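You operate a simulated robot arm through the tools that you are given. There is no shell and no other tool. Be economical: measure what you need, move in short steps, check, and stop when the job is done.

You run a simulated two-armed robot. Do the job below in one go: nothing can be reset, and whatever is moved stays where it is left.

JOB
Stand the grey tube end on the bench, hold it and sand its burr off.
Fine: block back, tube end back in the grey tray. Set down upright: grey tube end. What is to be rubbed or washed off counts as gone when no trace of it is left.

It is judged by the outcome, as a careful person would: the job done as asked, and still so three seconds after it is handed in. It fails if anything else is knocked over, pushed out of place, dropped, spilled or broken.

ROBOT AND FRAMES
Two 7-joint arms with two-finger parallel grippers on one trunk, on a base that drives. Base frame: it is fixed to the floor where the robot stands at the start and does not move with it; the origin is under the middle of the robot, x ahead of it, y to its left, z up; the surface under the hand at the start is at about z = 950. Readings come in mm, degrees, newtons and seconds.
The left shoulder is at the start at [70, 163, 1245], the right one opposite. With the tool pointing down near the work surface each hand reaches from about 400 to 880 mm from the robot's upright axis, wherever it stands, measured 20 degrees to its own side. Places, roughly: grey tray [500, 0, 1000]; grey tube end (6x6x10 cm) [500, 0, 1000]; top of the back bench [500, -800, 1000]. Payload 3.43 kg a hand.
Tool frame (each hand has its own): the origin (TCP) lies between the finger pads and is the grasp point; the fingertips stand 34 mm ahead of it; z points along the fingers, y is the line along which they close. Largest opening 128 mm; finger width 24, thickness 12; the body of the gripper, 48 by 130 mm, starts 96 mm behind the TCP.
Orientation is that of the tool frame in the base frame, as a unit quaternion [x, y, z, w]. With the fingers straight down and closing along the base's y, the tool's x points along the base's -x, its y along +y and its z along -z.

CONTROLS
- The arms move only by the tool jog_arm. It takes "left_moves", "right_moves" or both (then of equal length, played together; a hand with none holds still); each is a list of rows, each an object of numbers (a shift or turn left out is 0, a gripper value left out holds the last): "ax", "ay", "az": the turn, a rotation vector about the base's x, y, z in degrees; "x", "y", "z": the shift along the base's x, y, z in mm; "jaw": the closure in counts, from 0 (fully open) to 255 (shut). In form: [{"ax": .., "ay": .., "az": .., "x": .., "y": .., "z": .., "jaw": ..}, ...]. A call has 1 to 10 rows; each row is the pose to reach, as a shift and turn from the pose commanded when the call began. Rows are played at 5 a second. More than 50 mm and 8.6 degrees between two rows, or a gripper value outside its range, and nothing of the call is played. Where a pose cannot be reached the arm comes as near as it can. A force on the tool above 40 N (or 10 N above the force at the start of the call, whichever is more), or a blocked arm, ends the call early, and 0.2 s more pass. Each finger travels about 153 mm/s and halts on what it meets, pressing with about 45 N; the grip force reading is that of the motor and also rises with nothing between the fingers. The clock runs only during rows and for 0.2 s after the last one: add rows that repeat a pose to give the fingers time. It gives the time, the measured TCP pose, the force on the tool (base axes), the opening and the grip force at its end, in the units of the frame above (readings bear some noise), with the torque about the TCP (base axes, N m) and any sound that the robot's microphone picked up, and new pictures: "views" is both (left out), scene, wrist or none (wrist: the cameras of the hands that moved).
- Cameras (640 x 400 px; columns grow to the right, rows downward): "scene" is now at [132, -39.5, 1480]; the picture's right is [-0.43, -0.90, 0.00], its down [-0.47, 0.22, -0.86] and it looks along [0.77, -0.37, -0.52] (base axes); focal length 246 px, centre (320, 200). "left" rides on the left gripper at [76, 11, -160] in its tool frame; the picture's right is [-0.15, 0.99, 0.00], its down [-0.88, -0.13, -0.46] and it looks along [-0.45, -0.07, 0.89] (tool axes); focal length 234 px, centre (320, 200). "right" rides on the right gripper at [76, -11, -160] in its tool frame; the picture's right is [0.15, 0.99, 0.00], its down [-0.88, 0.13, -0.46] and it looks along [-0.45, 0.07, 0.89] (tool axes); focal length 234 px, centre (320, 200). There is no depth. A picture from a camera that has moved, and an enlarged one, comes with that camera's place and axes in the base frame and with its lens.
- lift_body(by): slides the trunk up (or, below 0, down) by that many mm; the arms and the scene camera ride with it, the base frame stays. It gives what a move gives, with no picture.
- roll_base(legs): drives the robot by 1 to 6 legs, each [ahead, left, turn to the left] in mm, mm and degrees, along the robot's own axes; the way and the turn of a leg run together, so that a leg with both is an arc; at most 1500 mm and 180 degrees a leg. The arms and the cameras ride along, it lands a little off, and it stops where it bumps. It gives what a move gives, and a new picture of the scene camera.
- pan_tilt(pan, tilt): turns the head with the scene camera to pan (to the left, within 86 degrees either way) and tilt (down, from -29 to 69), counted from straight ahead of the robot. It gives what a move gives, and a new picture of the scene camera.
- close_up(camera, box): a new picture of the part [left, top, right, bottom] of that camera's present view, enlarged. It takes no simulated time.
- close_job(): hands the job in; it is judged then, once.

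Go step by step. Nothing tells you exact positions but the pictures and the camera data: compare them with the known pose of the tool, close in by small moves and look again before you grip or let go. The budget is 120 turns and 260 pictures, counting those below and the enlarged ones. Unless the task says otherwise, let go and move clear before handing in, and close with one line.

The tools are called after ">>>" by a JSON object that holds its "op" and its "data". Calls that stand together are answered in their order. jog_arm: Moves the arms, as the interface text tells. Its arguments: {"type":"object","properties":{"left_moves":{"type":"array","items":{"type":"object","properties":{"ax":{"type":"number"},"ay":{"type":"number"},"az":{"type":"number"},"x":{"type":"number"},"y":{"type":"number"},"z":{"type":"number"},"jaw":{"type":"number"}}}},"right_moves":{"type":"array","items":{"type":"object","properties":{"ax":{"type":"number"},"ay":{"type":"number"},"az":{"type":"number"},"x":{"type":"number"},"y":{"type":"number"},"z":{"type":"number"},"jaw":{"type":"number"}}}},"views":{"type":"string","enum":["both","scene","wrist","none"]}},"required":[]} The other tools are called the same way: lift_body (by) slides the trunk up or down; roll_base (legs) drives the base; pan_tilt (pan, tilt) turns the head that bears the scene camera; close_up (camera, box) takes an enlarged picture of a part of a camera's view; close_job () hands the job in.

At the start:

```text
clock: 0.0
left_ee_pos: [567.8, -37.8, 1345.7]
left_ee_rot: [0.0, 1.0, 0.0, 0.0]
left_ft_force: [0.4, -0.1, -1.1]
left_ft_torque: [-0.02, -0.01, 0.04]
left_width: 128.0
left_finger_force: 0.0
right_ee_pos: [379.1, -467.5, 1302.9]
right_ee_rot: [0.0, 1.0, 0.0, 0.0]
right_ft_force: [1.0, 0.3, 0.2]
right_ft_torque: [0.0, -0.01, 0.0]
right_width: 128.1
right_finger_force: 0.0
trunk travel left (down, up): [-725.0, 215.0]
robot x, y, heading: [0.9, 0.2, -0.1]
head pan, tilt: [-25.5, 31.2]
```

scene: 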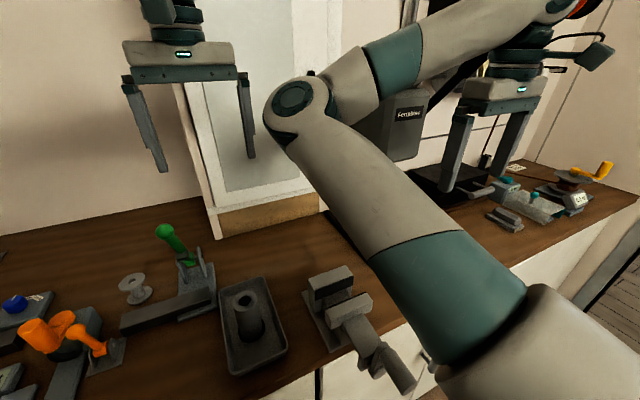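
right: 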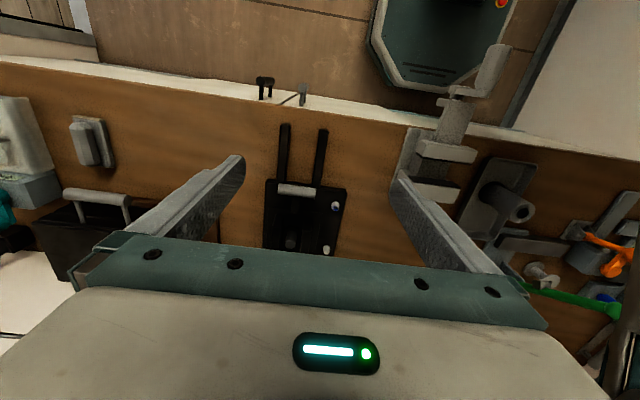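
left: 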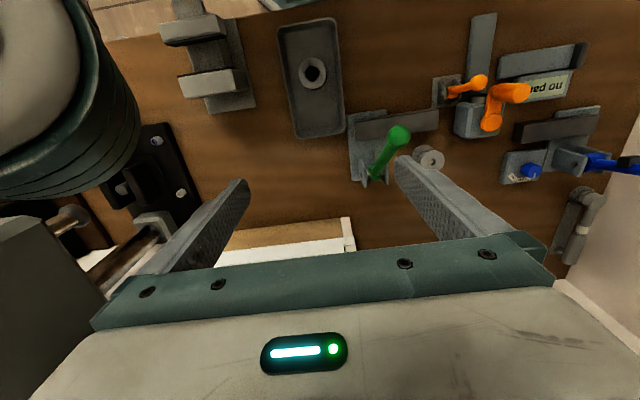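

I see the grey tray with the tube end in it, a vise, clamps and other tools; the sanding block isn't identified yet. I'll look around with the head.

>>> {"op": "close_up", "data": {"camera": "left", "box": [150, 0, 400, 156]}}

>>> {"op": "pan_tilt", "data": {"pan": 20, "tilt": 45}}

>>> {"op": "pan_tilt", "data": {"pan": -70, "tilt": 40}}

```text
2.56 times, centred on (275, 78) of left
camera zoom: at [493.1, -25.6, 1505.0], right [0.15, 0.99, 0.0], down [0.88, -0.13, 0.46], along [0.45, -0.07, -0.89], focal length 600 px, centre (435, 512)
```

zoom: 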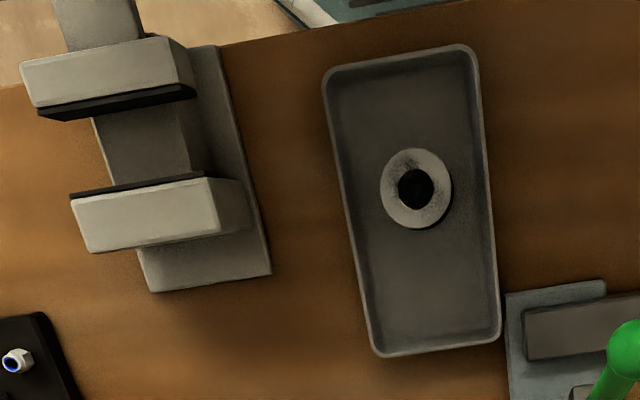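

```text
clock: 1.1
left_ee_pos: [567.5, -39.0, 1346.5]
left_ee_rot: [0.0, 1.0, 0.0, -0.001]
left_ft_force: [0.5, -1.1, -0.2]
left_ft_torque: [-0.01, 0.02, -0.03]
left_width: 128.0
left_finger_force: 0.2
right_ee_pos: [379.8, -466.6, 1302.2]
right_ee_rot: [-0.001, 1.0, 0.0, 0.0]
right_ft_force: [-0.3, -0.1, 0.3]
right_ft_torque: [-0.01, 0.03, 0.01]
right_width: 127.7
right_finger_force: 0.0
trunk travel left (down, up): [-725.0, 215.0]
robot x, y, heading: [-2.2, -2.5, -0.1]
head pan, tilt: [20.0, 45.0]
camera scene: at [127.2, 26.9, 1459.3], right [0.34, -0.94, 0.0], down [-0.66, -0.24, -0.71], along [0.66, 0.24, -0.71], focal length 246 px, centre (320, 200)
```

scene: 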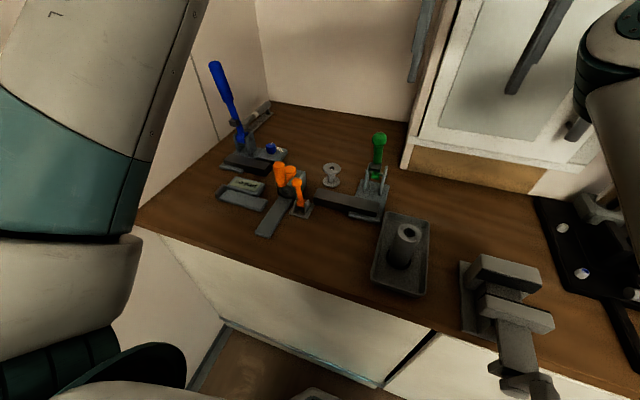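

```text
clock: 2.8
left_ee_pos: [567.3, -37.7, 1344.7]
left_ee_rot: [0.0, 1.0, 0.0, -0.001]
left_ft_force: [0.6, 0.0, 0.1]
left_ft_torque: [-0.01, -0.02, 0.02]
left_width: 127.7
left_finger_force: 0.0
right_ee_pos: [380.5, -467.7, 1302.0]
right_ee_rot: [-0.001, 1.0, -0.001, 0.0]
right_ft_force: [0.2, 0.0, -0.5]
right_ft_torque: [-0.04, 0.02, -0.03]
right_width: 127.9
right_finger_force: 0.2
trunk travel left (down, up): [-725.0, 215.0]
robot x, y, heading: [-1.7, 1.7, -0.1]
head pan, tilt: [-70.0, 40.0]
camera scene: at [79.9, -80.7, 1466.5], right [-0.94, -0.34, 0.0], down [-0.22, 0.6, -0.77], along [0.26, -0.72, -0.64], focal length 246 px, centre (320, 200)
```

scene: 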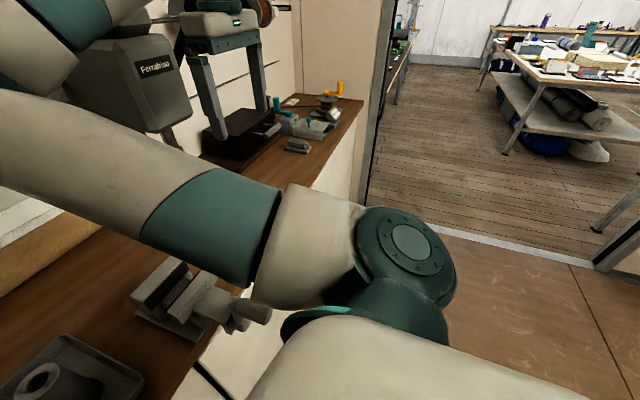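

Something that may be the sanding block lies beyond the black machine on the right. I'll zoom in.

>>> {"op": "close_up", "data": {"camera": "scene", "box": [180, 60, 380, 185]}}

>>> {"op": "close_up", "data": {"camera": "right", "box": [0, 60, 320, 260]}}

>>> {"op": "close_up", "data": {"camera": "left", "box": [330, 0, 640, 194]}}

```text
3.20 times, centred on (280, 122) of scene
camera zoom: at [79.9, -80.7, 1466.5], right [-0.94, -0.34, 0.0], down [-0.22, 0.6, -0.77], along [0.26, -0.72, -0.64], focal length 788 px, centre (448, 448)
```

zoom: 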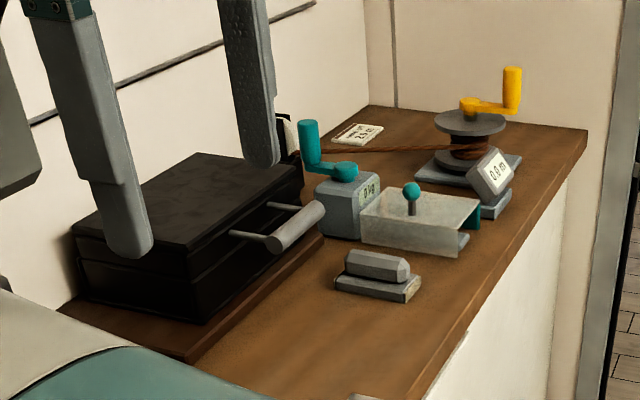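

```text
2.00 times, centred on (160, 160) of right
camera zoom: at [303.3, -478.0, 1461.9], right [-0.15, 0.99, 0.0], down [0.88, 0.13, 0.46], along [0.45, 0.07, -0.89], focal length 468 px, centre (640, 280)
```

zoom: 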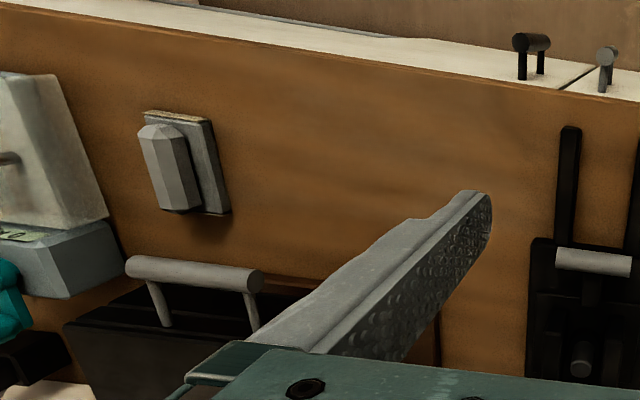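

```text
2.06 times, centred on (485, 97) of left
camera zoom: at [493.1, -25.6, 1505.0], right [0.15, 0.99, 0.0], down [0.88, -0.13, 0.46], along [0.45, -0.07, -0.89], focal length 483 px, centre (-20, 412)
```

zoom: 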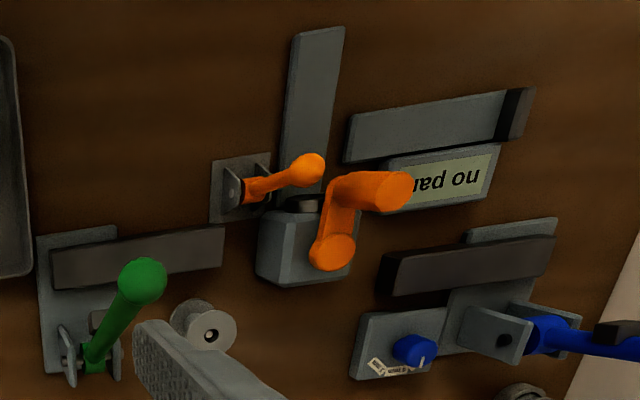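

The sanding block is at about (490, -935). I'll get a closer look at the tube's burr first.

>>> {"op": "jog_arm", "data": {"left_moves": [{"x": -40, "z": -20}, {"x": -80, "z": -40}, {"x": -110, "z": -80}], "views": "wrist"}}

>>> {"op": "pan_tilt", "data": {"pan": 5, "tilt": 50}}

```text
clock: 3.5
left_ee_pos: [482.8, -34.6, 1294.9]
left_ee_rot: [-0.005, 1.0, 0.002, 0.001]
left_ft_force: [-1.7, 15.2, -16.2]
left_ft_torque: [-0.35, -0.37, -0.3]
left_width: 119.5
left_finger_force: 0.1
right_ee_pos: [378.9, -467.9, 1302.0]
right_ee_rot: [0.003, 1.0, 0.0, 0.0]
right_ft_force: [0.5, 0.0, 0.0]
right_ft_torque: [0.0, -0.02, -0.02]
right_width: 128.0
right_finger_force: 0.0
trunk travel left (down, up): [-725.0, 215.0]
robot x, y, heading: [1.5, 1.4, -0.1]
head pan, tilt: [-70.0, 40.0]
stopped in row 3 (left hand): the force on the tool passed its limit at 42 N (the readings are from after the stop); the commanded pose is now the measured one
camera left: at [408.4, -23.1, 1453.3], right [0.14, 0.99, 0.0], down [0.88, -0.12, 0.46], along [0.45, -0.06, -0.89], focal length 234 px, centre (320, 200)
```

left: 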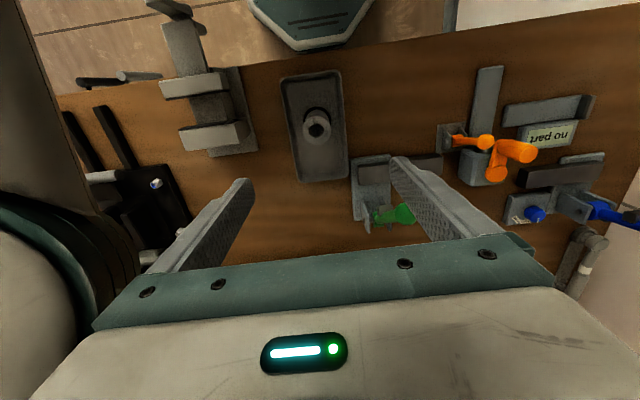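

```text
clock: 5.0
left_ee_pos: [481.4, -35.7, 1295.2]
left_ee_rot: [-0.006, 1.0, 0.0, 0.001]
left_ft_force: [12.6, 19.6, -27.9]
left_ft_torque: [-0.1, 1.01, 0.7]
left_width: 116.6
left_finger_force: 0.0
right_ee_pos: [379.5, -467.6, 1301.2]
right_ee_rot: [0.001, 1.0, 0.0, -0.001]
right_ft_force: [-0.2, 0.1, 0.2]
right_ft_torque: [-0.01, 0.01, 0.0]
right_width: 127.7
right_finger_force: 0.0
trunk travel left (down, up): [-725.0, 215.0]
robot x, y, heading: [5.7, -1.1, -0.0]
head pan, tilt: [5.0, 50.0]
camera scene: at [127.4, 5.9, 1452.4], right [0.09, -1.0, 0.0], down [-0.76, -0.07, -0.64], along [0.64, 0.06, -0.77], focal length 246 px, centre (320, 200)
```

scene: 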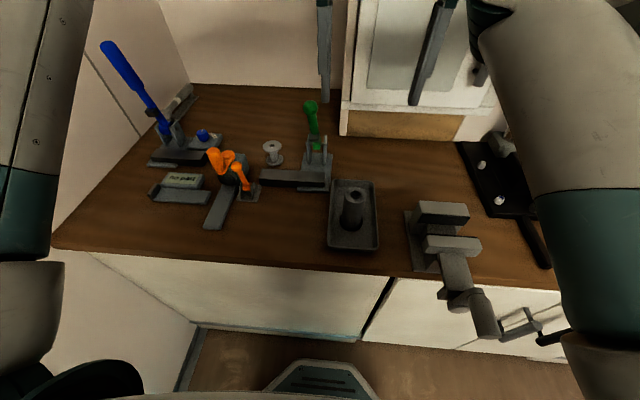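

The left hand touched something, most likely the right arm's forearm next to it. I'll back off to +y and look.

>>> {"op": "jog_arm", "data": {"left_moves": [{"x": 10, "y": 20, "z": 10}, {"x": 10, "y": 60, "z": 10}, {"x": 10, "y": 100, "z": 10}], "views": "wrist"}}

>>> {"op": "pan_tilt", "data": {"pan": -5, "tilt": 20}}

```text
clock: 5.8
left_ee_pos: [492.8, 65.1, 1304.0]
left_ee_rot: [-0.003, 1.0, -0.001, 0.002]
left_ft_force: [0.4, 0.6, -0.5]
left_ft_torque: [-0.03, -0.03, 0.01]
left_width: 127.8
left_finger_force: 0.0
right_ee_pos: [378.2, -465.6, 1300.6]
right_ee_rot: [0.001, 1.0, 0.0, -0.001]
right_ft_force: [0.1, -0.6, 0.1]
right_ft_torque: [-0.02, 0.01, -0.03]
right_width: 128.0
right_finger_force: 0.0
trunk travel left (down, up): [-725.0, 215.0]
robot x, y, heading: [3.9, -2.4, 0.3]
head pan, tilt: [5.0, 50.0]
camera left: at [417.3, 78.8, 1464.0], right [0.14, 0.99, 0.0], down [0.88, -0.12, 0.46], along [0.45, -0.07, -0.89], focal length 234 px, centre (320, 200)
```

left: 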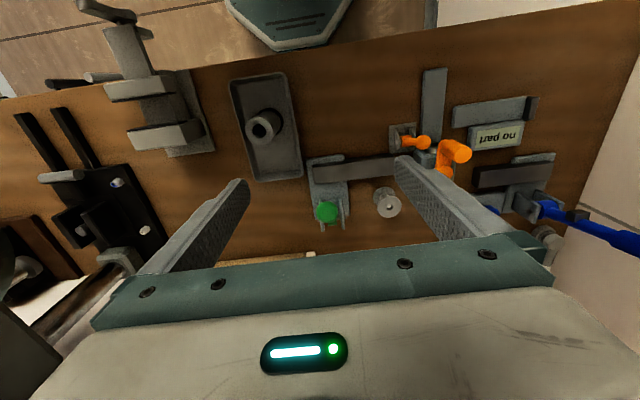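

```text
clock: 6.7
left_ee_pos: [493.0, 65.3, 1304.2]
left_ee_rot: [-0.005, 1.0, -0.002, 0.0]
left_ft_force: [-0.6, 0.1, 0.5]
left_ft_torque: [-0.03, 0.0, 0.01]
left_width: 128.0
left_finger_force: 0.1
right_ee_pos: [379.2, -466.6, 1300.4]
right_ee_rot: [0.001, 1.0, 0.001, -0.002]
right_ft_force: [-0.5, 0.5, 0.1]
right_ft_torque: [0.0, -0.02, 0.04]
right_width: 128.2
right_finger_force: 0.1
trunk travel left (down, up): [-725.0, 215.0]
robot x, y, heading: [-4.1, -2.3, 0.1]
head pan, tilt: [-5.0, 20.0]
camera scene: at [143.6, -8.8, 1497.8], right [-0.09, -1.0, 0.0], down [-0.34, 0.03, -0.94], along [0.94, -0.08, -0.34], focal length 246 px, centre (320, 200)
```

scene: 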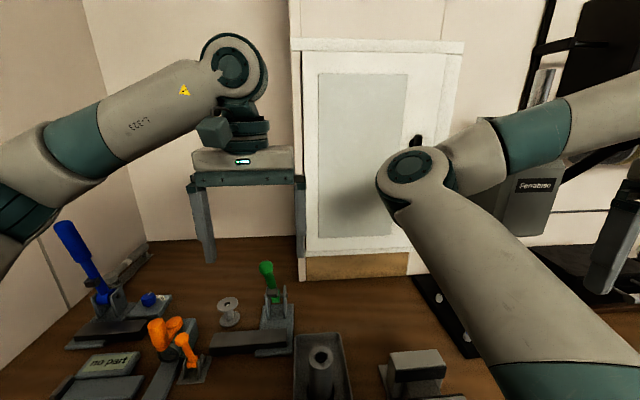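

It was the right arm's elbow, which points inward. Contact is cleared; now a close look at the tube.

>>> {"op": "close_up", "data": {"camera": "left", "box": [220, 80, 310, 136]}}

>>> {"op": "close_up", "data": {"camera": "scene", "box": [280, 330, 400, 400]}}

```text
7.11 times, centred on (265, 108) of left
camera zoom: at [417.7, 76.4, 1463.7], right [0.14, 0.99, 0.0], down [0.88, -0.12, 0.46], along [0.45, -0.06, -0.89], focal length 1665 px, centre (711, 854)
```

zoom: 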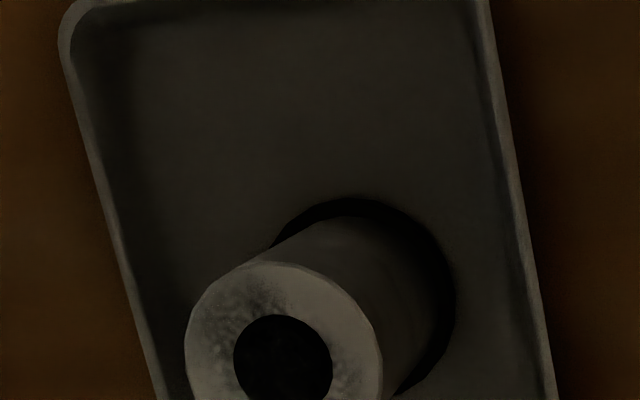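

```text
5.33 times, centred on (340, 365) of scene
camera zoom: at [143.6, -8.8, 1497.8], right [-0.09, -1.0, 0.0], down [-0.34, 0.03, -0.94], along [0.94, -0.08, -0.34], focal length 1313 px, centre (213, -680)
```

zoom: 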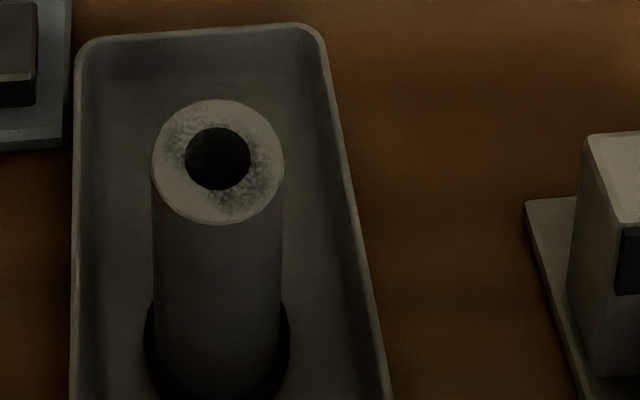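

The burr is the speckled patch on the tube's top ring. Tube is at about (480, -37), top about z 1055. I'll turn the left hand to point to -y and 30° down so it can hold the tube low from the side.

>>> {"op": "jog_arm", "data": {"left_moves": [{"ax": -3.6, "ay": 3.6, "az": 6.22, "y": 8}, {"ax": -7.2, "ay": 7.2, "az": 12.44, "y": 16}, {"ax": -10.8, "ay": 10.8, "az": 18.66, "y": 24}, {"ax": -14.4, "ay": 14.4, "az": 24.88, "y": 32}, {"ax": -18, "ay": 18, "az": 31.1, "y": 40}, {"ax": -21.6, "ay": 21.6, "az": 37.32, "y": 48}, {"ax": -25.2, "ay": 25.2, "az": 43.54, "y": 56}], "views": "none"}}

>>> {"op": "jog_arm", "data": {"left_moves": [{"ax": -3.6, "ay": 3.6, "az": 6.22, "z": -20}, {"ax": -7.2, "ay": 7.2, "az": 12.44, "z": -40}, {"ax": -10.8, "ay": 10.8, "az": 18.66, "z": -60}, {"ax": -14.4, "ay": 14.4, "az": 24.88, "z": -80}, {"ax": -18, "ay": 18, "az": 31.1, "z": -100}, {"ax": -21.6, "ay": 21.6, "az": 37.32, "z": -120}]}}

```text
clock: 8.3
left_ee_pos: [491.8, 120.2, 1305.2]
left_ee_rot: [-0.37, 0.88, -0.211, -0.211]
left_ft_force: [-0.7, 0.1, -0.7]
left_ft_torque: [-0.04, 0.03, 0.01]
left_width: 128.1
left_finger_force: 0.1
right_ee_pos: [379.2, -466.3, 1302.2]
right_ee_rot: [0.001, 1.0, 0.001, -0.001]
right_ft_force: [-0.5, 0.4, -0.1]
right_ft_torque: [-0.05, 0.0, 0.0]
right_width: 127.9
right_finger_force: 0.1
trunk travel left (down, up): [-725.0, 215.0]
robot x, y, heading: [-3.5, 1.3, -0.1]
head pan, tilt: [-5.0, 20.0]
```

```text
clock: 9.7
left_ee_pos: [491.3, 121.6, 1186.9]
left_ee_rot: [0.616, -0.608, 0.353, 0.355]
left_ft_force: [0.4, -0.1, 0.3]
left_ft_torque: [-0.01, 0.01, 0.03]
left_width: 127.8
left_finger_force: 0.1
right_ee_pos: [377.9, -467.5, 1301.7]
right_ee_rot: [0.001, 1.0, 0.0, 0.0]
right_ft_force: [0.1, -0.5, 0.5]
right_ft_torque: [-0.01, -0.01, -0.03]
right_width: 127.9
right_finger_force: 0.1
trunk travel left (down, up): [-725.0, 215.0]
robot x, y, heading: [2.2, -1.8, 0.1]
head pan, tilt: [-5.0, 20.0]
camera scene: at [143.0, -8.0, 1498.1], right [-0.09, -1.0, 0.0], down [-0.34, 0.03, -0.94], along [0.94, -0.08, -0.34], focal length 246 px, centre (320, 200)
camera left: at [481.9, 223.7, 1331.6], right [-0.99, 0.06, -0.12], down [0.12, 0.84, -0.54], along [0.06, -0.55, -0.84], focal length 234 px, centre (320, 200)
```

scene: 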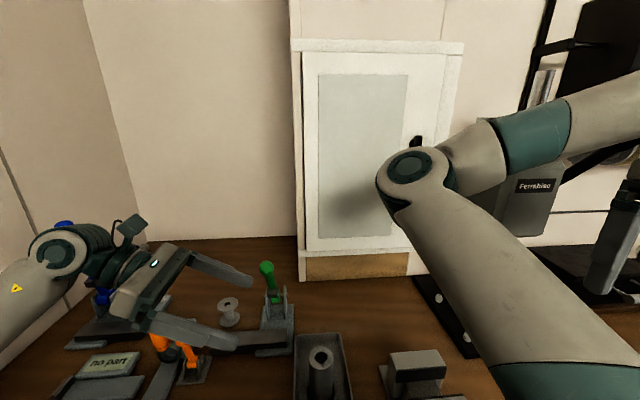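
left: 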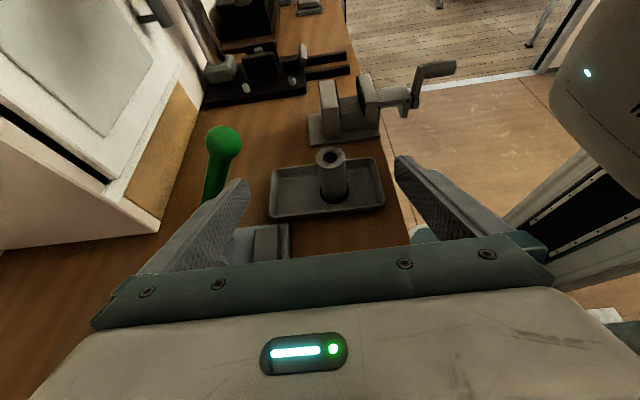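

The tube sits between the open jaws in view. I'll go down on the near side of the green lever, keeping under its knob (573, 63, 1199), to a pre-grasp.

>>> {"op": "jog_arm", "data": {"left_moves": [{"x": -11, "y": 0, "z": -45}, {"x": -11, "y": 0, "z": -90}, {"x": -11, "y": -20, "z": -130}, {"x": -11, "y": -45, "z": -165}, {"x": -11, "y": -50, "z": -167}]}}

```text
clock: 10.9
left_ee_pos: [481.8, 71.3, 1018.9]
left_ee_rot: [0.617, -0.609, 0.351, 0.354]
left_ft_force: [-0.6, -0.3, 0.9]
left_ft_torque: [-0.02, -0.01, 0.06]
left_width: 127.9
left_finger_force: 0.1
right_ee_pos: [378.4, -467.7, 1302.4]
right_ee_rot: [0.001, 1.0, 0.0, -0.001]
right_ft_force: [-0.3, -0.7, -0.4]
right_ft_torque: [0.0, 0.03, -0.03]
right_width: 128.0
right_finger_force: 0.0
trunk travel left (down, up): [-725.0, 215.0]
robot x, y, heading: [-0.7, 1.5, -0.1]
head pan, tilt: [-5.0, 20.0]
camera scene: at [143.4, -8.7, 1498.0], right [-0.09, -1.0, 0.0], down [-0.34, 0.03, -0.94], along [0.94, -0.08, -0.34], focal length 246 px, centre (320, 200)
camera left: at [473.1, 172.7, 1163.7], right [-0.99, 0.07, -0.12], down [0.12, 0.84, -0.54], along [0.06, -0.54, -0.84], focal length 234 px, centre (320, 200)
```

scene: 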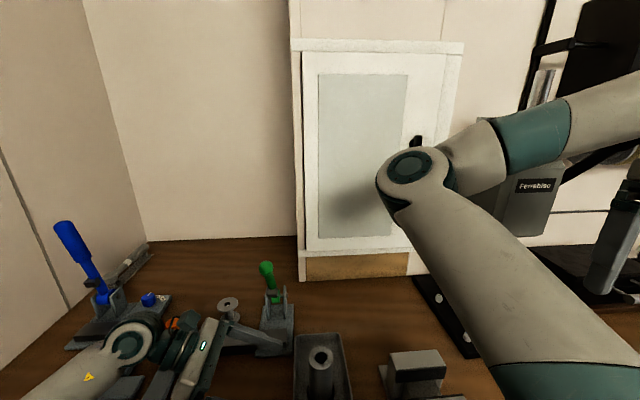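
left: 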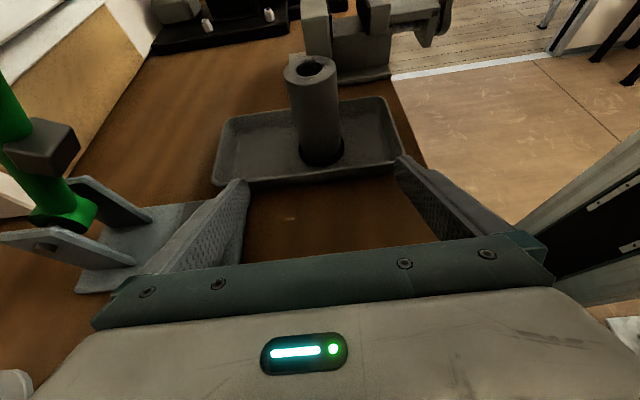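

>>> {"op": "pan_tilt", "data": {"pan": 25, "tilt": 45}}

>>> {"op": "close_up", "data": {"camera": "scene", "box": [180, 100, 480, 290]}}

```text
clock: 11.9
left_ee_pos: [482.0, 70.7, 1020.0]
left_ee_rot: [0.616, -0.609, 0.352, 0.354]
left_ft_force: [0.2, -0.2, -0.8]
left_ft_torque: [-0.01, 0.04, 0.0]
left_width: 128.0
left_finger_force: 0.1
right_ee_pos: [378.4, -468.6, 1301.9]
right_ee_rot: [0.001, 1.0, 0.0, -0.001]
right_ft_force: [-0.5, -0.3, -0.2]
right_ft_torque: [0.02, -0.01, -0.01]
right_width: 127.9
right_finger_force: 0.1
trunk travel left (down, up): [-725.0, 215.0]
robot x, y, heading: [3.4, -0.4, 0.0]
head pan, tilt: [25.0, 45.0]
camera scene: at [124.5, 33.6, 1459.3], right [0.42, -0.91, 0.0], down [-0.64, -0.3, -0.71], along [0.64, 0.3, -0.71], focal length 246 px, centre (320, 200)
```

scene: 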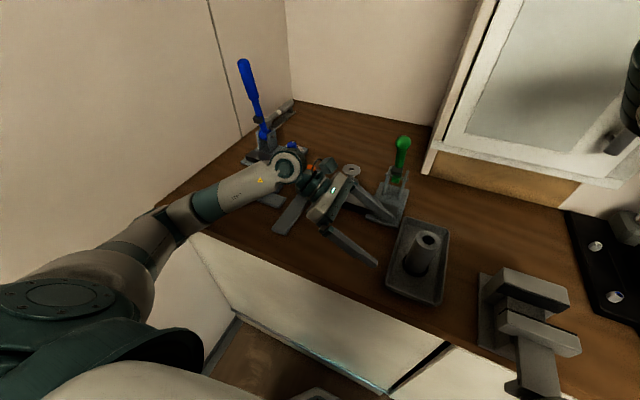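

```text
2.11 times, centred on (330, 195) of scene
camera zoom: at [124.5, 33.6, 1459.3], right [0.42, -0.91, 0.0], down [-0.64, -0.3, -0.71], along [0.64, 0.3, -0.71], focal length 518 px, centre (299, 210)
```

zoom: 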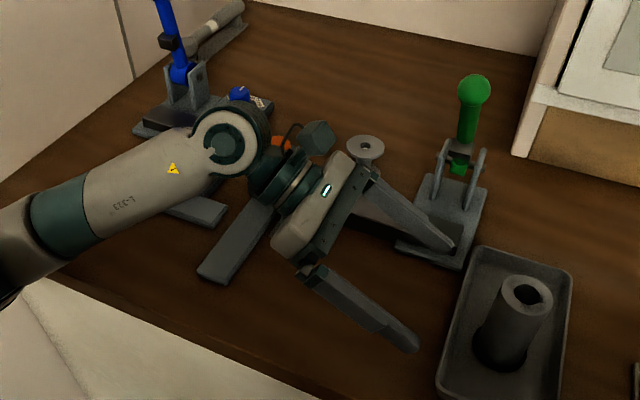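

Clear so far. Advancing to straddle the tube.

>>> {"op": "jog_arm", "data": {"left_moves": [{"y": -35}, {"y": -70}, {"y": -104}]}}

```text
clock: 12.7
left_ee_pos: [466.2, -16.0, 1024.8]
left_ee_rot: [0.62, -0.606, 0.358, 0.345]
left_ft_force: [1.0, -0.2, 1.0]
left_ft_torque: [-0.04, 0.02, -0.04]
left_width: 128.0
left_finger_force: 0.0
right_ee_pos: [359.6, -455.5, 1310.6]
right_ee_rot: [-0.004, 1.0, -0.002, 0.008]
right_ft_force: [-0.6, 0.2, -0.5]
right_ft_torque: [0.03, -0.02, 0.0]
right_width: 128.1
right_finger_force: 0.0
trunk travel left (down, up): [-725.0, 215.0]
robot x, y, heading: [-3.1, 1.0, 0.5]
head pan, tilt: [25.0, 45.0]
camera scene: at [98.9, 43.6, 1461.8], right [0.43, -0.9, 0.01], down [-0.63, -0.31, -0.72], along [0.65, 0.3, -0.7], focal length 246 px, centre (320, 200)
camera left: at [452.6, 84.7, 1169.4], right [-0.99, 0.05, -0.13], down [0.11, 0.84, -0.53], along [0.09, -0.54, -0.84], focal length 234 px, centre (320, 200)
```

scene: 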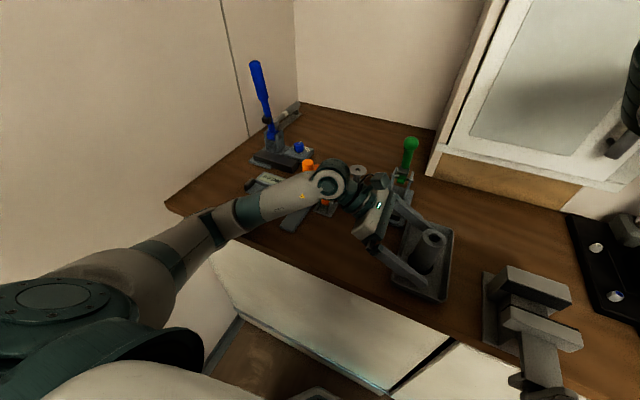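
left: 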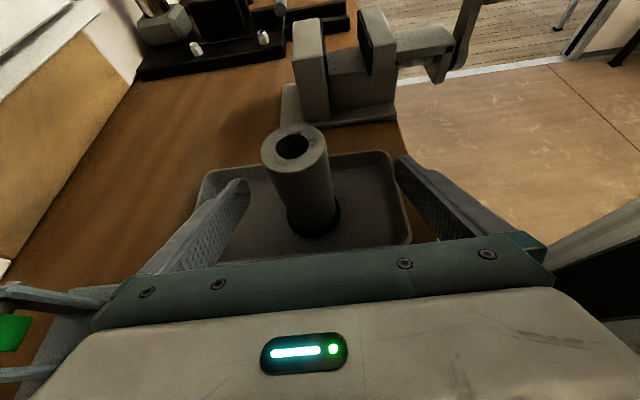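

The robot's body shifted: some part of the left arm, probably forearm or wrist, is leaning on something. I'll back off upward and look.

>>> {"op": "jog_arm", "data": {"left_moves": [{"y": 20, "z": 5}, {"y": 40, "z": 10}], "views": "none"}}

>>> {"op": "close_up", "data": {"camera": "scene", "box": [180, 100, 480, 290]}}

```text
clock: 13.3
left_ee_pos: [472.2, -4.5, 1034.1]
left_ee_rot: [-0.613, 0.613, -0.353, -0.351]
left_ft_force: [-3.3, -1.1, -2.9]
left_ft_torque: [-0.16, -0.14, 0.36]
left_width: 128.0
left_finger_force: 0.1
right_ee_pos: [366.0, -478.4, 1301.4]
right_ee_rot: [0.002, 1.0, 0.004, 0.004]
right_ft_force: [0.0, -1.1, -0.1]
right_ft_torque: [0.04, 0.0, 0.0]
right_width: 128.0
right_finger_force: 0.1
trunk travel left (down, up): [-725.0, 215.0]
robot x, y, heading: [-1.3, -3.0, -0.0]
head pan, tilt: [25.0, 45.0]
```

```text
2.11 times, centred on (330, 195) of scene
camera zoom: at [111.3, 21.5, 1460.9], right [0.42, -0.91, 0.0], down [-0.63, -0.29, -0.72], along [0.65, 0.3, -0.7], focal length 518 px, centre (299, 210)
```

zoom: 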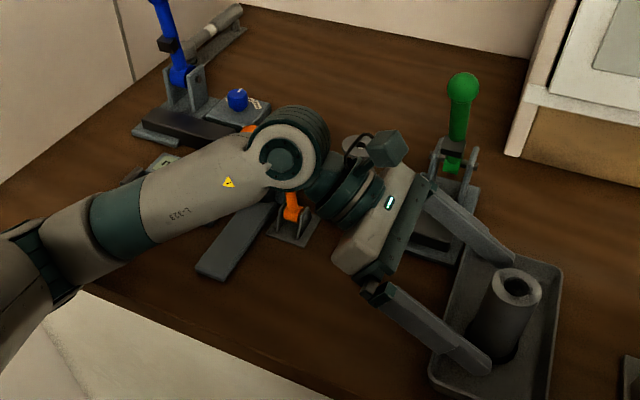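

>>> {"op": "jog_arm", "data": {"left_moves": [{"y": 20, "z": 40}, {"y": 35, "z": 85}, {"y": 35, "z": 130}, {"y": 35, "z": 175}], "views": "scene"}}

>>> {"op": "close_up", "data": {"camera": "scene", "box": [180, 100, 480, 290]}}

```text
clock: 14.3
left_ee_pos: [478.4, 42.4, 1203.7]
left_ee_rot: [0.615, -0.61, 0.351, 0.355]
left_ft_force: [-12.8, -0.6, -6.0]
left_ft_torque: [-0.15, 0.52, 0.28]
left_width: 120.2
left_finger_force: 0.0
right_ee_pos: [377.5, -467.6, 1302.1]
right_ee_rot: [0.001, 1.0, 0.0, 0.001]
right_ft_force: [0.1, -0.5, -0.1]
right_ft_torque: [-0.02, 0.05, -0.01]
right_width: 128.0
right_finger_force: 0.0
trunk travel left (down, up): [-725.0, 215.0]
robot x, y, heading: [-0.0, -0.2, 0.2]
head pan, tilt: [25.0, 45.0]
camera scene: at [123.3, 33.8, 1459.1], right [0.42, -0.91, 0.0], down [-0.64, -0.3, -0.71], along [0.64, 0.3, -0.71], focal length 246 px, centre (320, 200)
```

scene: 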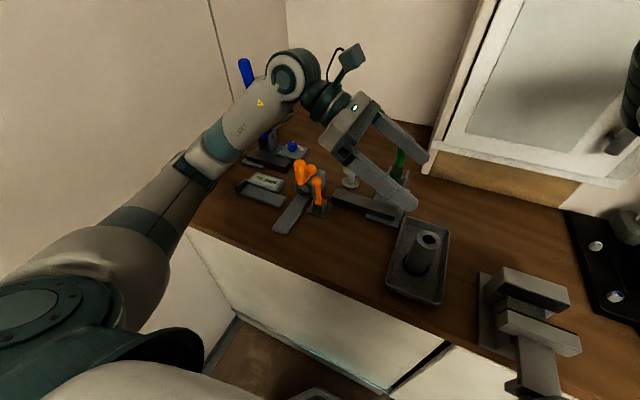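

```text
2.11 times, centred on (330, 195) of scene
camera zoom: at [123.3, 33.8, 1459.1], right [0.42, -0.91, 0.0], down [-0.64, -0.3, -0.71], along [0.64, 0.3, -0.71], focal length 518 px, centre (299, 210)
```

zoom: 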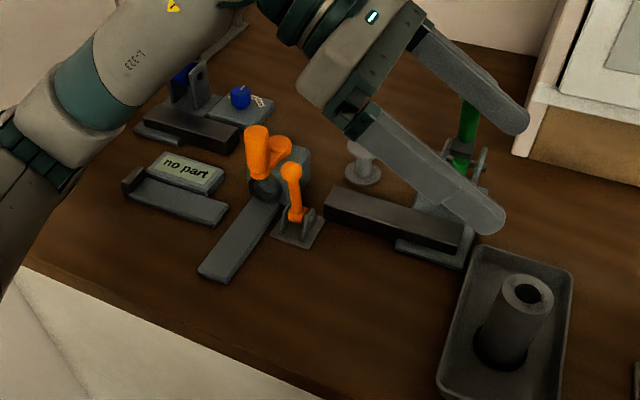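

Orange clamp is unmoved, but my outer finger is now touching the green knob. I'll move -x away from it and then up.

>>> {"op": "jog_arm", "data": {"left_moves": [{"x": -20}, {"x": -45}, {"x": -60, "z": 30}, {"x": -60, "z": 75}], "views": "both"}}

```text
clock: 15.3
left_ee_pos: [419.4, 40.2, 1280.3]
left_ee_rot: [0.616, -0.609, 0.352, 0.354]
left_ft_force: [0.1, 0.5, 0.0]
left_ft_torque: [0.03, 0.02, 0.05]
left_width: 128.1
left_finger_force: 0.0
right_ee_pos: [380.0, -468.8, 1299.9]
right_ee_rot: [0.001, 1.0, 0.0, -0.001]
right_ft_force: [0.2, -0.4, -0.2]
right_ft_torque: [0.0, 0.04, 0.0]
right_width: 127.9
right_finger_force: 0.0
trunk travel left (down, up): [-725.0, 215.0]
robot x, y, heading: [-0.4, 1.6, -0.2]
head pan, tilt: [25.0, 45.0]
camera scene: at [124.7, 32.4, 1459.2], right [0.42, -0.91, 0.0], down [-0.64, -0.3, -0.71], along [0.64, 0.3, -0.71], focal length 246 px, centre (320, 200)
camera left: at [410.2, 142.2, 1425.8], right [-0.99, 0.07, -0.12], down [0.12, 0.84, -0.54], along [0.06, -0.54, -0.84], focal length 234 px, centre (320, 200)
```

scene: 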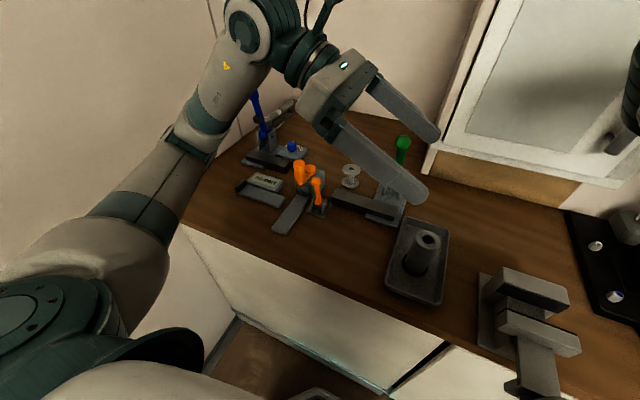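
left: 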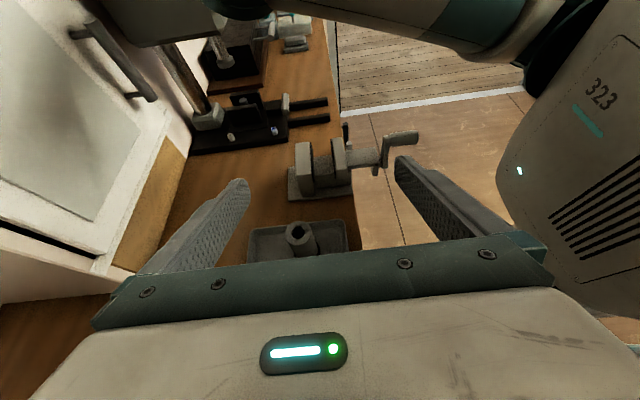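

Everything is still in place. The right elbow would block a top grasp here, so I'll shift the base 250 mm to the right, which puts the tube in the left arm's comfortable area.

>>> {"op": "roll_base", "data": {"legs": [[0, -250, 0]]}}

>>> {"op": "pan_tilt", "data": {"pan": -35, "tilt": 40}}

```text
clock: 17.1
left_ee_pos: [419.1, -202.7, 1281.0]
left_ee_rot: [0.616, -0.608, 0.353, 0.355]
left_ft_force: [-0.9, 0.9, -0.2]
left_ft_torque: [0.02, -0.01, 0.01]
left_width: 127.8
left_finger_force: 0.1
right_ee_pos: [379.9, -712.6, 1300.6]
right_ee_rot: [0.0, 1.0, 0.0, -0.001]
right_ft_force: [0.2, 1.1, -0.5]
right_ft_torque: [-0.03, -0.03, 0.06]
right_width: 127.9
right_finger_force: 0.0
trunk travel left (down, up): [-725.0, 215.0]
robot x, y, heading: [-2.9, -244.0, -0.0]
head pan, tilt: [25.0, 45.0]
camera scene: at [124.6, -211.7, 1459.2], right [0.43, -0.91, 0.0], down [-0.64, -0.3, -0.71], along [0.64, 0.3, -0.71], focal length 246 px, centre (320, 200)
```

scene: 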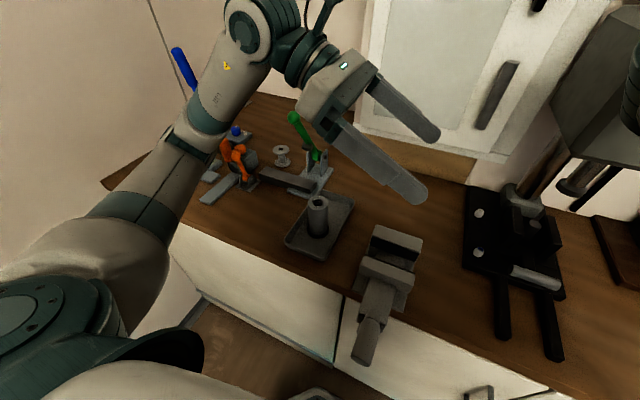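

```text
clock: 18.4
left_ee_pos: [420.4, -203.8, 1280.4]
left_ee_rot: [0.617, -0.608, 0.353, 0.354]
left_ft_force: [-0.5, 0.7, -0.5]
left_ft_torque: [-0.03, 0.01, 0.01]
left_width: 128.0
left_finger_force: 0.0
right_ee_pos: [380.4, -713.7, 1301.3]
right_ee_rot: [0.0, 1.0, 0.0, 0.0]
right_ft_force: [0.7, -0.3, -0.3]
right_ft_torque: [0.01, -0.01, 0.04]
right_width: 128.0
right_finger_force: 0.0
trunk travel left (down, up): [-725.0, 215.0]
robot x, y, heading: [-1.5, -245.6, -0.0]
head pan, tilt: [-35.0, 40.0]
camera scene: at [120.9, -295.9, 1466.5], right [-0.57, -0.82, 0.0], down [-0.53, 0.37, -0.77], along [0.63, -0.44, -0.64], focal length 246 px, centre (320, 200)
```

scene: 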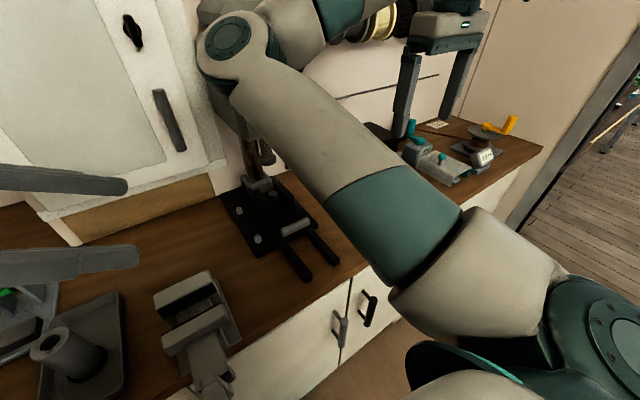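

Base is at y ≈ -245. Now I turn the left hand back to straight down and go above the tube.

>>> {"op": "jog_arm", "data": {"left_moves": [{"ax": 3.6, "ay": -3.6, "az": -6.22, "y": 20}, {"ax": 7.2, "ay": -7.2, "az": -12.44, "y": 40}, {"ax": 10.8, "ay": -10.8, "az": -18.66, "y": 60}, {"ax": 14.4, "ay": -14.4, "az": -24.88, "y": 80}, {"ax": 18, "ay": -18, "az": -31.1, "y": 100}, {"ax": 21.6, "ay": -21.6, "az": -37.32, "y": 120}, {"ax": 25.2, "ay": -25.2, "az": -43.54, "y": 140}], "views": "none"}}

>>> {"op": "jog_arm", "data": {"left_moves": [{"ax": 3.6, "ay": -3.6, "az": -6.22, "x": 10, "y": 4}, {"ax": 7.2, "ay": -7.2, "az": -12.44, "x": 20, "y": 8}, {"ax": 10.8, "ay": -10.8, "az": -18.66, "x": 30, "y": 12}, {"ax": 14.4, "ay": -14.4, "az": -24.88, "x": 40, "y": 16}, {"ax": 18, "ay": -18, "az": -31.1, "x": 50, "y": 20}, {"ax": 21.6, "ay": -21.6, "az": -37.32, "x": 60, "y": 26}, {"ax": 21.6, "ay": -21.6, "az": -37.32, "x": 60, "y": 26, "z": -40}, {"ax": 21.6, "ay": -21.6, "az": -37.32, "x": 60, "y": 26, "z": -80}], "views": "wrist"}}

```text
clock: 20.0
left_ee_pos: [419.5, -63.0, 1280.8]
left_ee_rot: [-0.322, 0.911, -0.184, -0.182]
left_ft_force: [-0.8, -0.3, 0.4]
left_ft_torque: [-0.01, 0.0, -0.01]
left_width: 127.8
left_finger_force: 0.0
right_ee_pos: [380.5, -714.8, 1300.8]
right_ee_rot: [0.0, 1.0, -0.001, -0.001]
right_ft_force: [-0.5, -0.3, 0.1]
right_ft_torque: [0.02, -0.04, -0.02]
right_width: 127.8
right_finger_force: 0.1
trunk travel left (down, up): [-725.0, 215.0]
robot x, y, heading: [0.6, -248.1, 0.2]
head pan, tilt: [-35.0, 40.0]
```

```text
clock: 21.8
left_ee_pos: [479.3, -36.6, 1198.6]
left_ee_rot: [-0.006, 1.0, -0.002, 0.002]
left_ft_force: [0.0, 0.5, 0.7]
left_ft_torque: [0.02, 0.02, -0.01]
left_width: 128.1
left_finger_force: 0.2
right_ee_pos: [380.7, -712.7, 1301.9]
right_ee_rot: [0.0, 1.0, 0.0, -0.001]
right_ft_force: [0.9, 1.3, -0.9]
right_ft_torque: [0.01, 0.02, 0.0]
right_width: 128.1
right_finger_force: 0.1
trunk travel left (down, up): [-725.0, 215.0]
robot x, y, heading: [2.1, -246.9, -0.2]
head pan, tilt: [-35.0, 40.0]
camera left: at [405.2, -23.1, 1358.7], right [0.13, 0.99, -0.01], down [0.88, -0.12, 0.46], along [0.45, -0.07, -0.89], focal length 234 px, centre (320, 200)
```

left: 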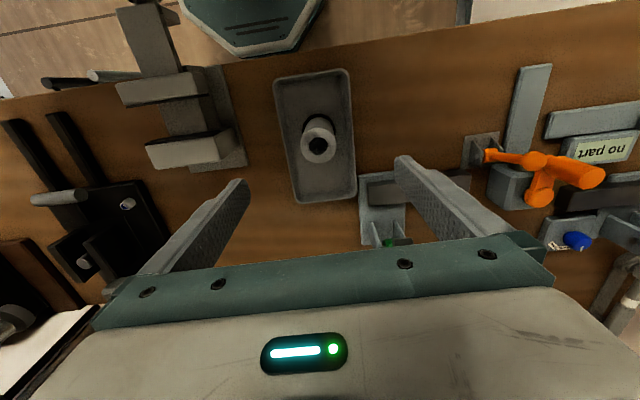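

Tube is centred at about (481, -38) below the hand. Descending to a top grasp above the tray rim.

>>> {"op": "jog_arm", "data": {"left_moves": [{"x": 2, "z": -45}, {"x": 2, "z": -90}, {"x": 2, "z": -130}, {"x": 2, "z": -150}], "views": "wrist"}}

```text
clock: 22.8
left_ee_pos: [482.2, -35.1, 1049.7]
left_ee_rot: [-0.006, 1.0, -0.003, 0.001]
left_ft_force: [0.5, -0.1, -0.2]
left_ft_torque: [0.0, 0.01, 0.0]
left_width: 128.1
left_finger_force: 0.0
right_ee_pos: [380.8, -711.7, 1301.9]
right_ee_rot: [0.001, 1.0, 0.0, 0.0]
right_ft_force: [0.0, -0.5, -0.2]
right_ft_torque: [-0.03, 0.01, 0.0]
right_width: 127.8
right_finger_force: 0.1
trunk travel left (down, up): [-725.0, 215.0]
robot x, y, heading: [-0.3, -248.3, -0.0]
head pan, tilt: [-35.0, 40.0]
camera left: at [407.4, -22.9, 1209.4], right [0.13, 0.99, 0.0], down [0.88, -0.12, 0.46], along [0.45, -0.07, -0.89], focal length 234 px, centre (320, 200)
```

left: 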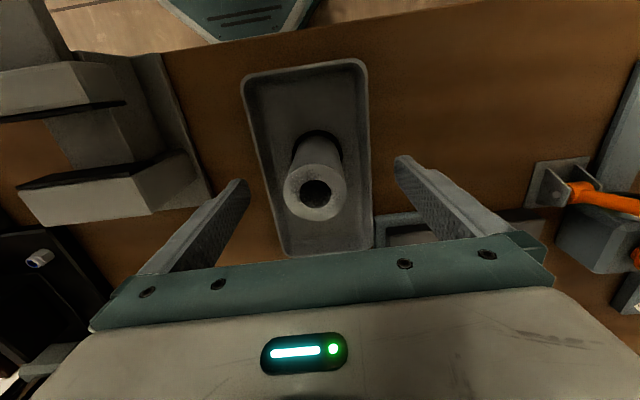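

>>> {"op": "jog_arm", "data": {"left_moves": [{"x": 1, "y": -3, "z": -22}, {"x": 1, "y": -3, "z": -22, "jaw": 100}, {"x": 1, "y": -3, "z": -22, "jaw": 255}, {"x": 1, "y": -3, "z": -22}, {"x": 1, "y": -3, "z": -22}, {"x": 1, "y": -3, "z": -22}], "views": "wrist"}}

```text
clock: 24.2
left_ee_pos: [482.8, -38.8, 1028.0]
left_ee_rot: [-0.006, 1.0, -0.002, 0.001]
left_ft_force: [0.5, -0.5, -0.1]
left_ft_torque: [-0.02, 0.02, -0.03]
left_width: 47.9
left_finger_force: 45.2
right_ee_pos: [380.2, -713.6, 1301.6]
right_ee_rot: [0.0, 1.0, 0.0, -0.001]
right_ft_force: [0.8, -0.1, 0.5]
right_ft_torque: [-0.03, 0.03, -0.01]
right_width: 128.0
right_finger_force: 0.0
trunk travel left (down, up): [-725.0, 215.0]
robot x, y, heading: [1.2, -243.4, 0.1]
head pan, tilt: [-35.0, 40.0]
camera left: at [408.5, -25.8, 1186.9], right [0.13, 0.99, 0.0], down [0.88, -0.12, 0.46], along [0.45, -0.07, -0.89], focal length 234 px, centre (320, 200)
```

left: 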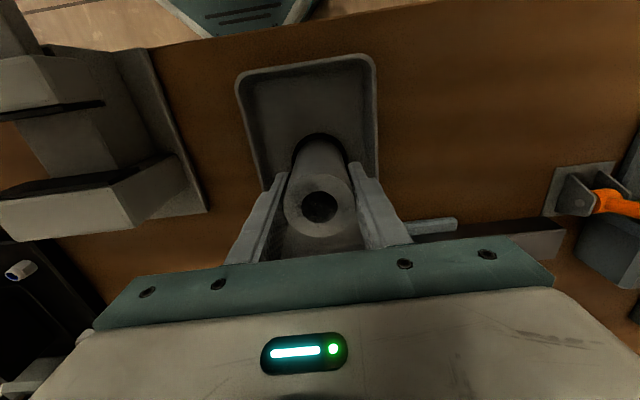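

Gripped (48 mm). Lifting.

>>> {"op": "jog_arm", "data": {"left_moves": [{"z": 30}, {"z": 75}, {"z": 120}, {"z": 165}, {"x": -15, "y": -20, "z": 190}], "views": "wrist"}}

>>> {"op": "close_up", "data": {"camera": "right", "box": [0, 0, 640, 400]}}

```text
clock: 25.4
left_ee_pos: [467.0, -61.8, 1217.3]
left_ee_rot: [-0.005, 1.0, -0.002, 0.001]
left_ft_force: [0.7, 0.3, -2.7]
left_ft_torque: [-0.01, -0.01, -0.01]
left_width: 47.9
left_finger_force: 44.9
right_ee_pos: [379.5, -714.6, 1300.0]
right_ee_rot: [0.0, 1.0, 0.001, -0.001]
right_ft_force: [0.0, -1.0, -0.1]
right_ft_torque: [0.01, 0.02, -0.02]
right_width: 128.0
right_finger_force: 0.1
trunk travel left (down, up): [-725.0, 215.0]
robot x, y, heading: [-1.0, -249.2, 0.0]
head pan, tilt: [-35.0, 40.0]
camera left: at [393.7, -49.9, 1377.4], right [0.13, 0.99, 0.0], down [0.88, -0.12, 0.46], along [0.45, -0.06, -0.89], focal length 234 px, centre (320, 200)
```

left: 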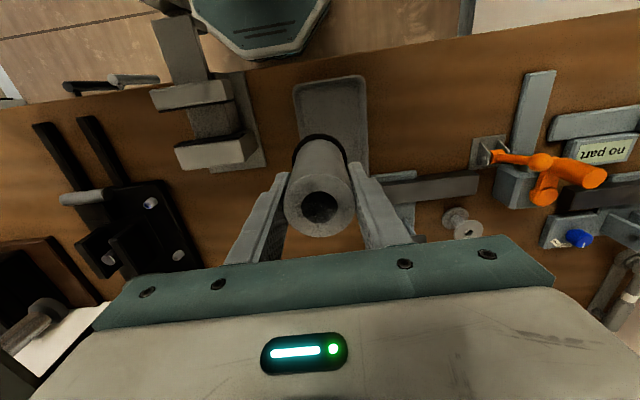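

```text
1.00 times, centred on (320, 200) of right (not enlarged: the box is as wide or as high as the picture)
camera zoom: at [304.3, -726.3, 1461.0], right [-0.15, 0.99, 0.0], down [0.88, 0.13, 0.46], along [0.45, 0.07, -0.89], focal length 234 px, centre (320, 200)
```

zoom: 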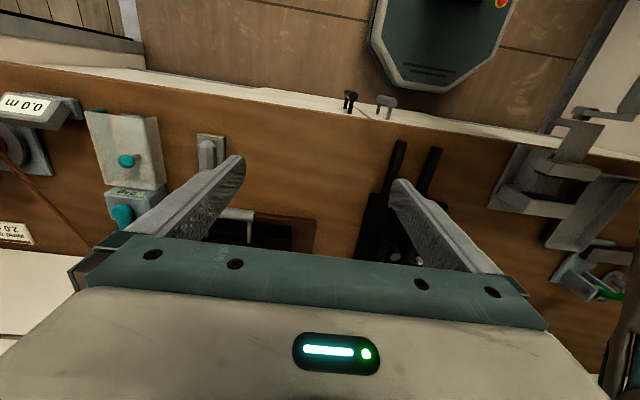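

Tube is in hand. The clear bench spot is around (450, -700), between the black clamp and the press, so I'll back up and go right.

>>> {"op": "roll_base", "data": {"legs": [[-150, 0, 0], [0, -275, 0]]}}

>>> {"op": "close_up", "data": {"camera": "right", "box": [0, 0, 640, 400]}}

```text
clock: 28.3
left_ee_pos: [319.0, -333.8, 1217.6]
left_ee_rot: [-0.007, 1.0, -0.002, 0.002]
left_ft_force: [0.3, 0.5, -0.1]
left_ft_torque: [0.0, 0.0, 0.0]
left_width: 47.7
left_finger_force: 45.2
right_ee_pos: [233.0, -987.3, 1301.5]
right_ee_rot: [-0.001, 1.0, 0.0, -0.001]
right_ft_force: [0.5, -0.3, -0.1]
right_ft_torque: [-0.01, 0.04, 0.04]
right_width: 128.1
right_finger_force: 0.1
trunk travel left (down, up): [-725.0, 215.0]
robot x, y, heading: [-147.3, -523.8, 0.2]
head pan, tilt: [-35.0, 40.0]
camera scene: at [-27.8, -570.0, 1466.6], right [-0.57, -0.82, 0.0], down [-0.53, 0.36, -0.77], along [0.63, -0.44, -0.64], focal length 246 px, centre (320, 200)
```

scene: 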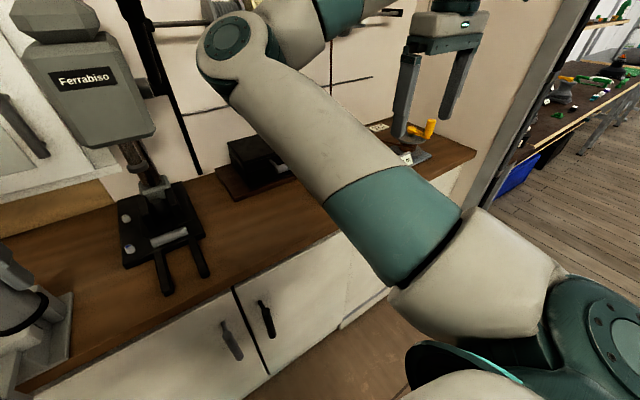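

```text
1.00 times, centred on (320, 200) of right (not enlarged: the box is as wide or as high as the picture)
camera zoom: at [157.2, -997.9, 1462.1], right [-0.15, 0.99, 0.0], down [0.88, 0.13, 0.45], along [0.45, 0.07, -0.89], focal length 234 px, centre (320, 200)
```

zoom: 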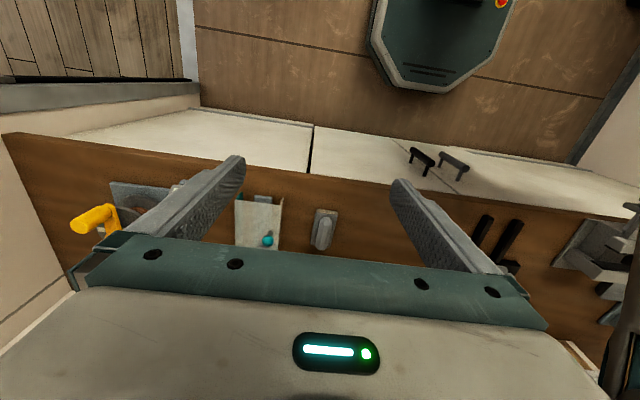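

Sanding block confirmed at about (488, -936). I'll move the right hand above it, which also takes its elbow out of the left arm's way.

>>> {"op": "jog_arm", "data": {"right_moves": [{"x": 45, "y": 8}, {"x": 90, "y": 16}, {"x": 135, "y": 24}, {"x": 180, "y": 32}, {"x": 225, "y": 40}, {"x": 255, "y": 50, "z": -20}, {"x": 255, "y": 50, "z": -60}, {"x": 255, "y": 50, "z": -100}]}}

```text
clock: 30.1
left_ee_pos: [318.8, -334.3, 1215.9]
left_ee_rot: [-0.007, 1.0, -0.002, 0.002]
left_ft_force: [1.3, -0.4, -1.4]
left_ft_torque: [0.0, 0.0, 0.0]
left_width: 47.7
left_finger_force: 45.0
right_ee_pos: [488.9, -939.0, 1201.1]
right_ee_rot: [-0.001, 1.0, 0.0, -0.002]
right_ft_force: [0.1, 0.4, -0.8]
right_ft_torque: [0.01, -0.01, 0.01]
right_width: 127.9
right_finger_force: 0.1
trunk travel left (down, up): [-725.0, 215.0]
robot x, y, heading: [-148.9, -524.2, 0.1]
head pan, tilt: [-35.0, 40.0]
camera scene: at [-27.0, -571.6, 1466.5], right [-0.57, -0.82, 0.0], down [-0.53, 0.37, -0.77], along [0.63, -0.44, -0.64], focal length 246 px, centre (320, 200)
camera right: at [413.4, -951.0, 1362.1], right [-0.15, 0.99, 0.0], down [0.88, 0.13, 0.45], along [0.45, 0.07, -0.89], focal length 234 px, centre (320, 200)
```

scene: 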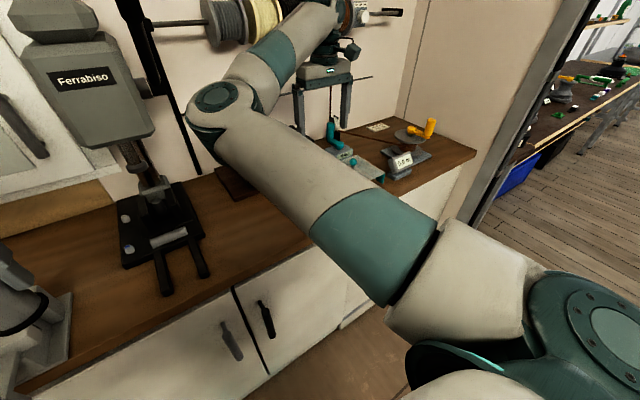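
right: 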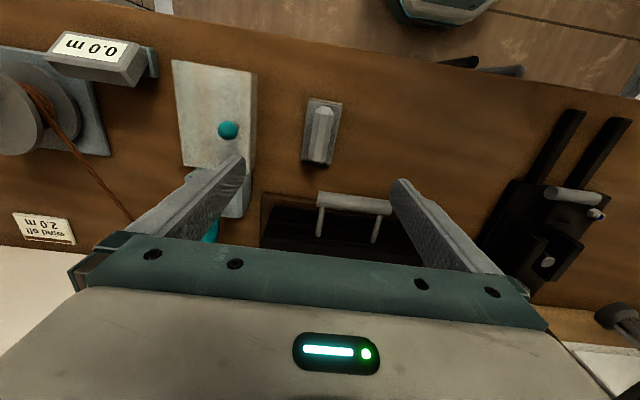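

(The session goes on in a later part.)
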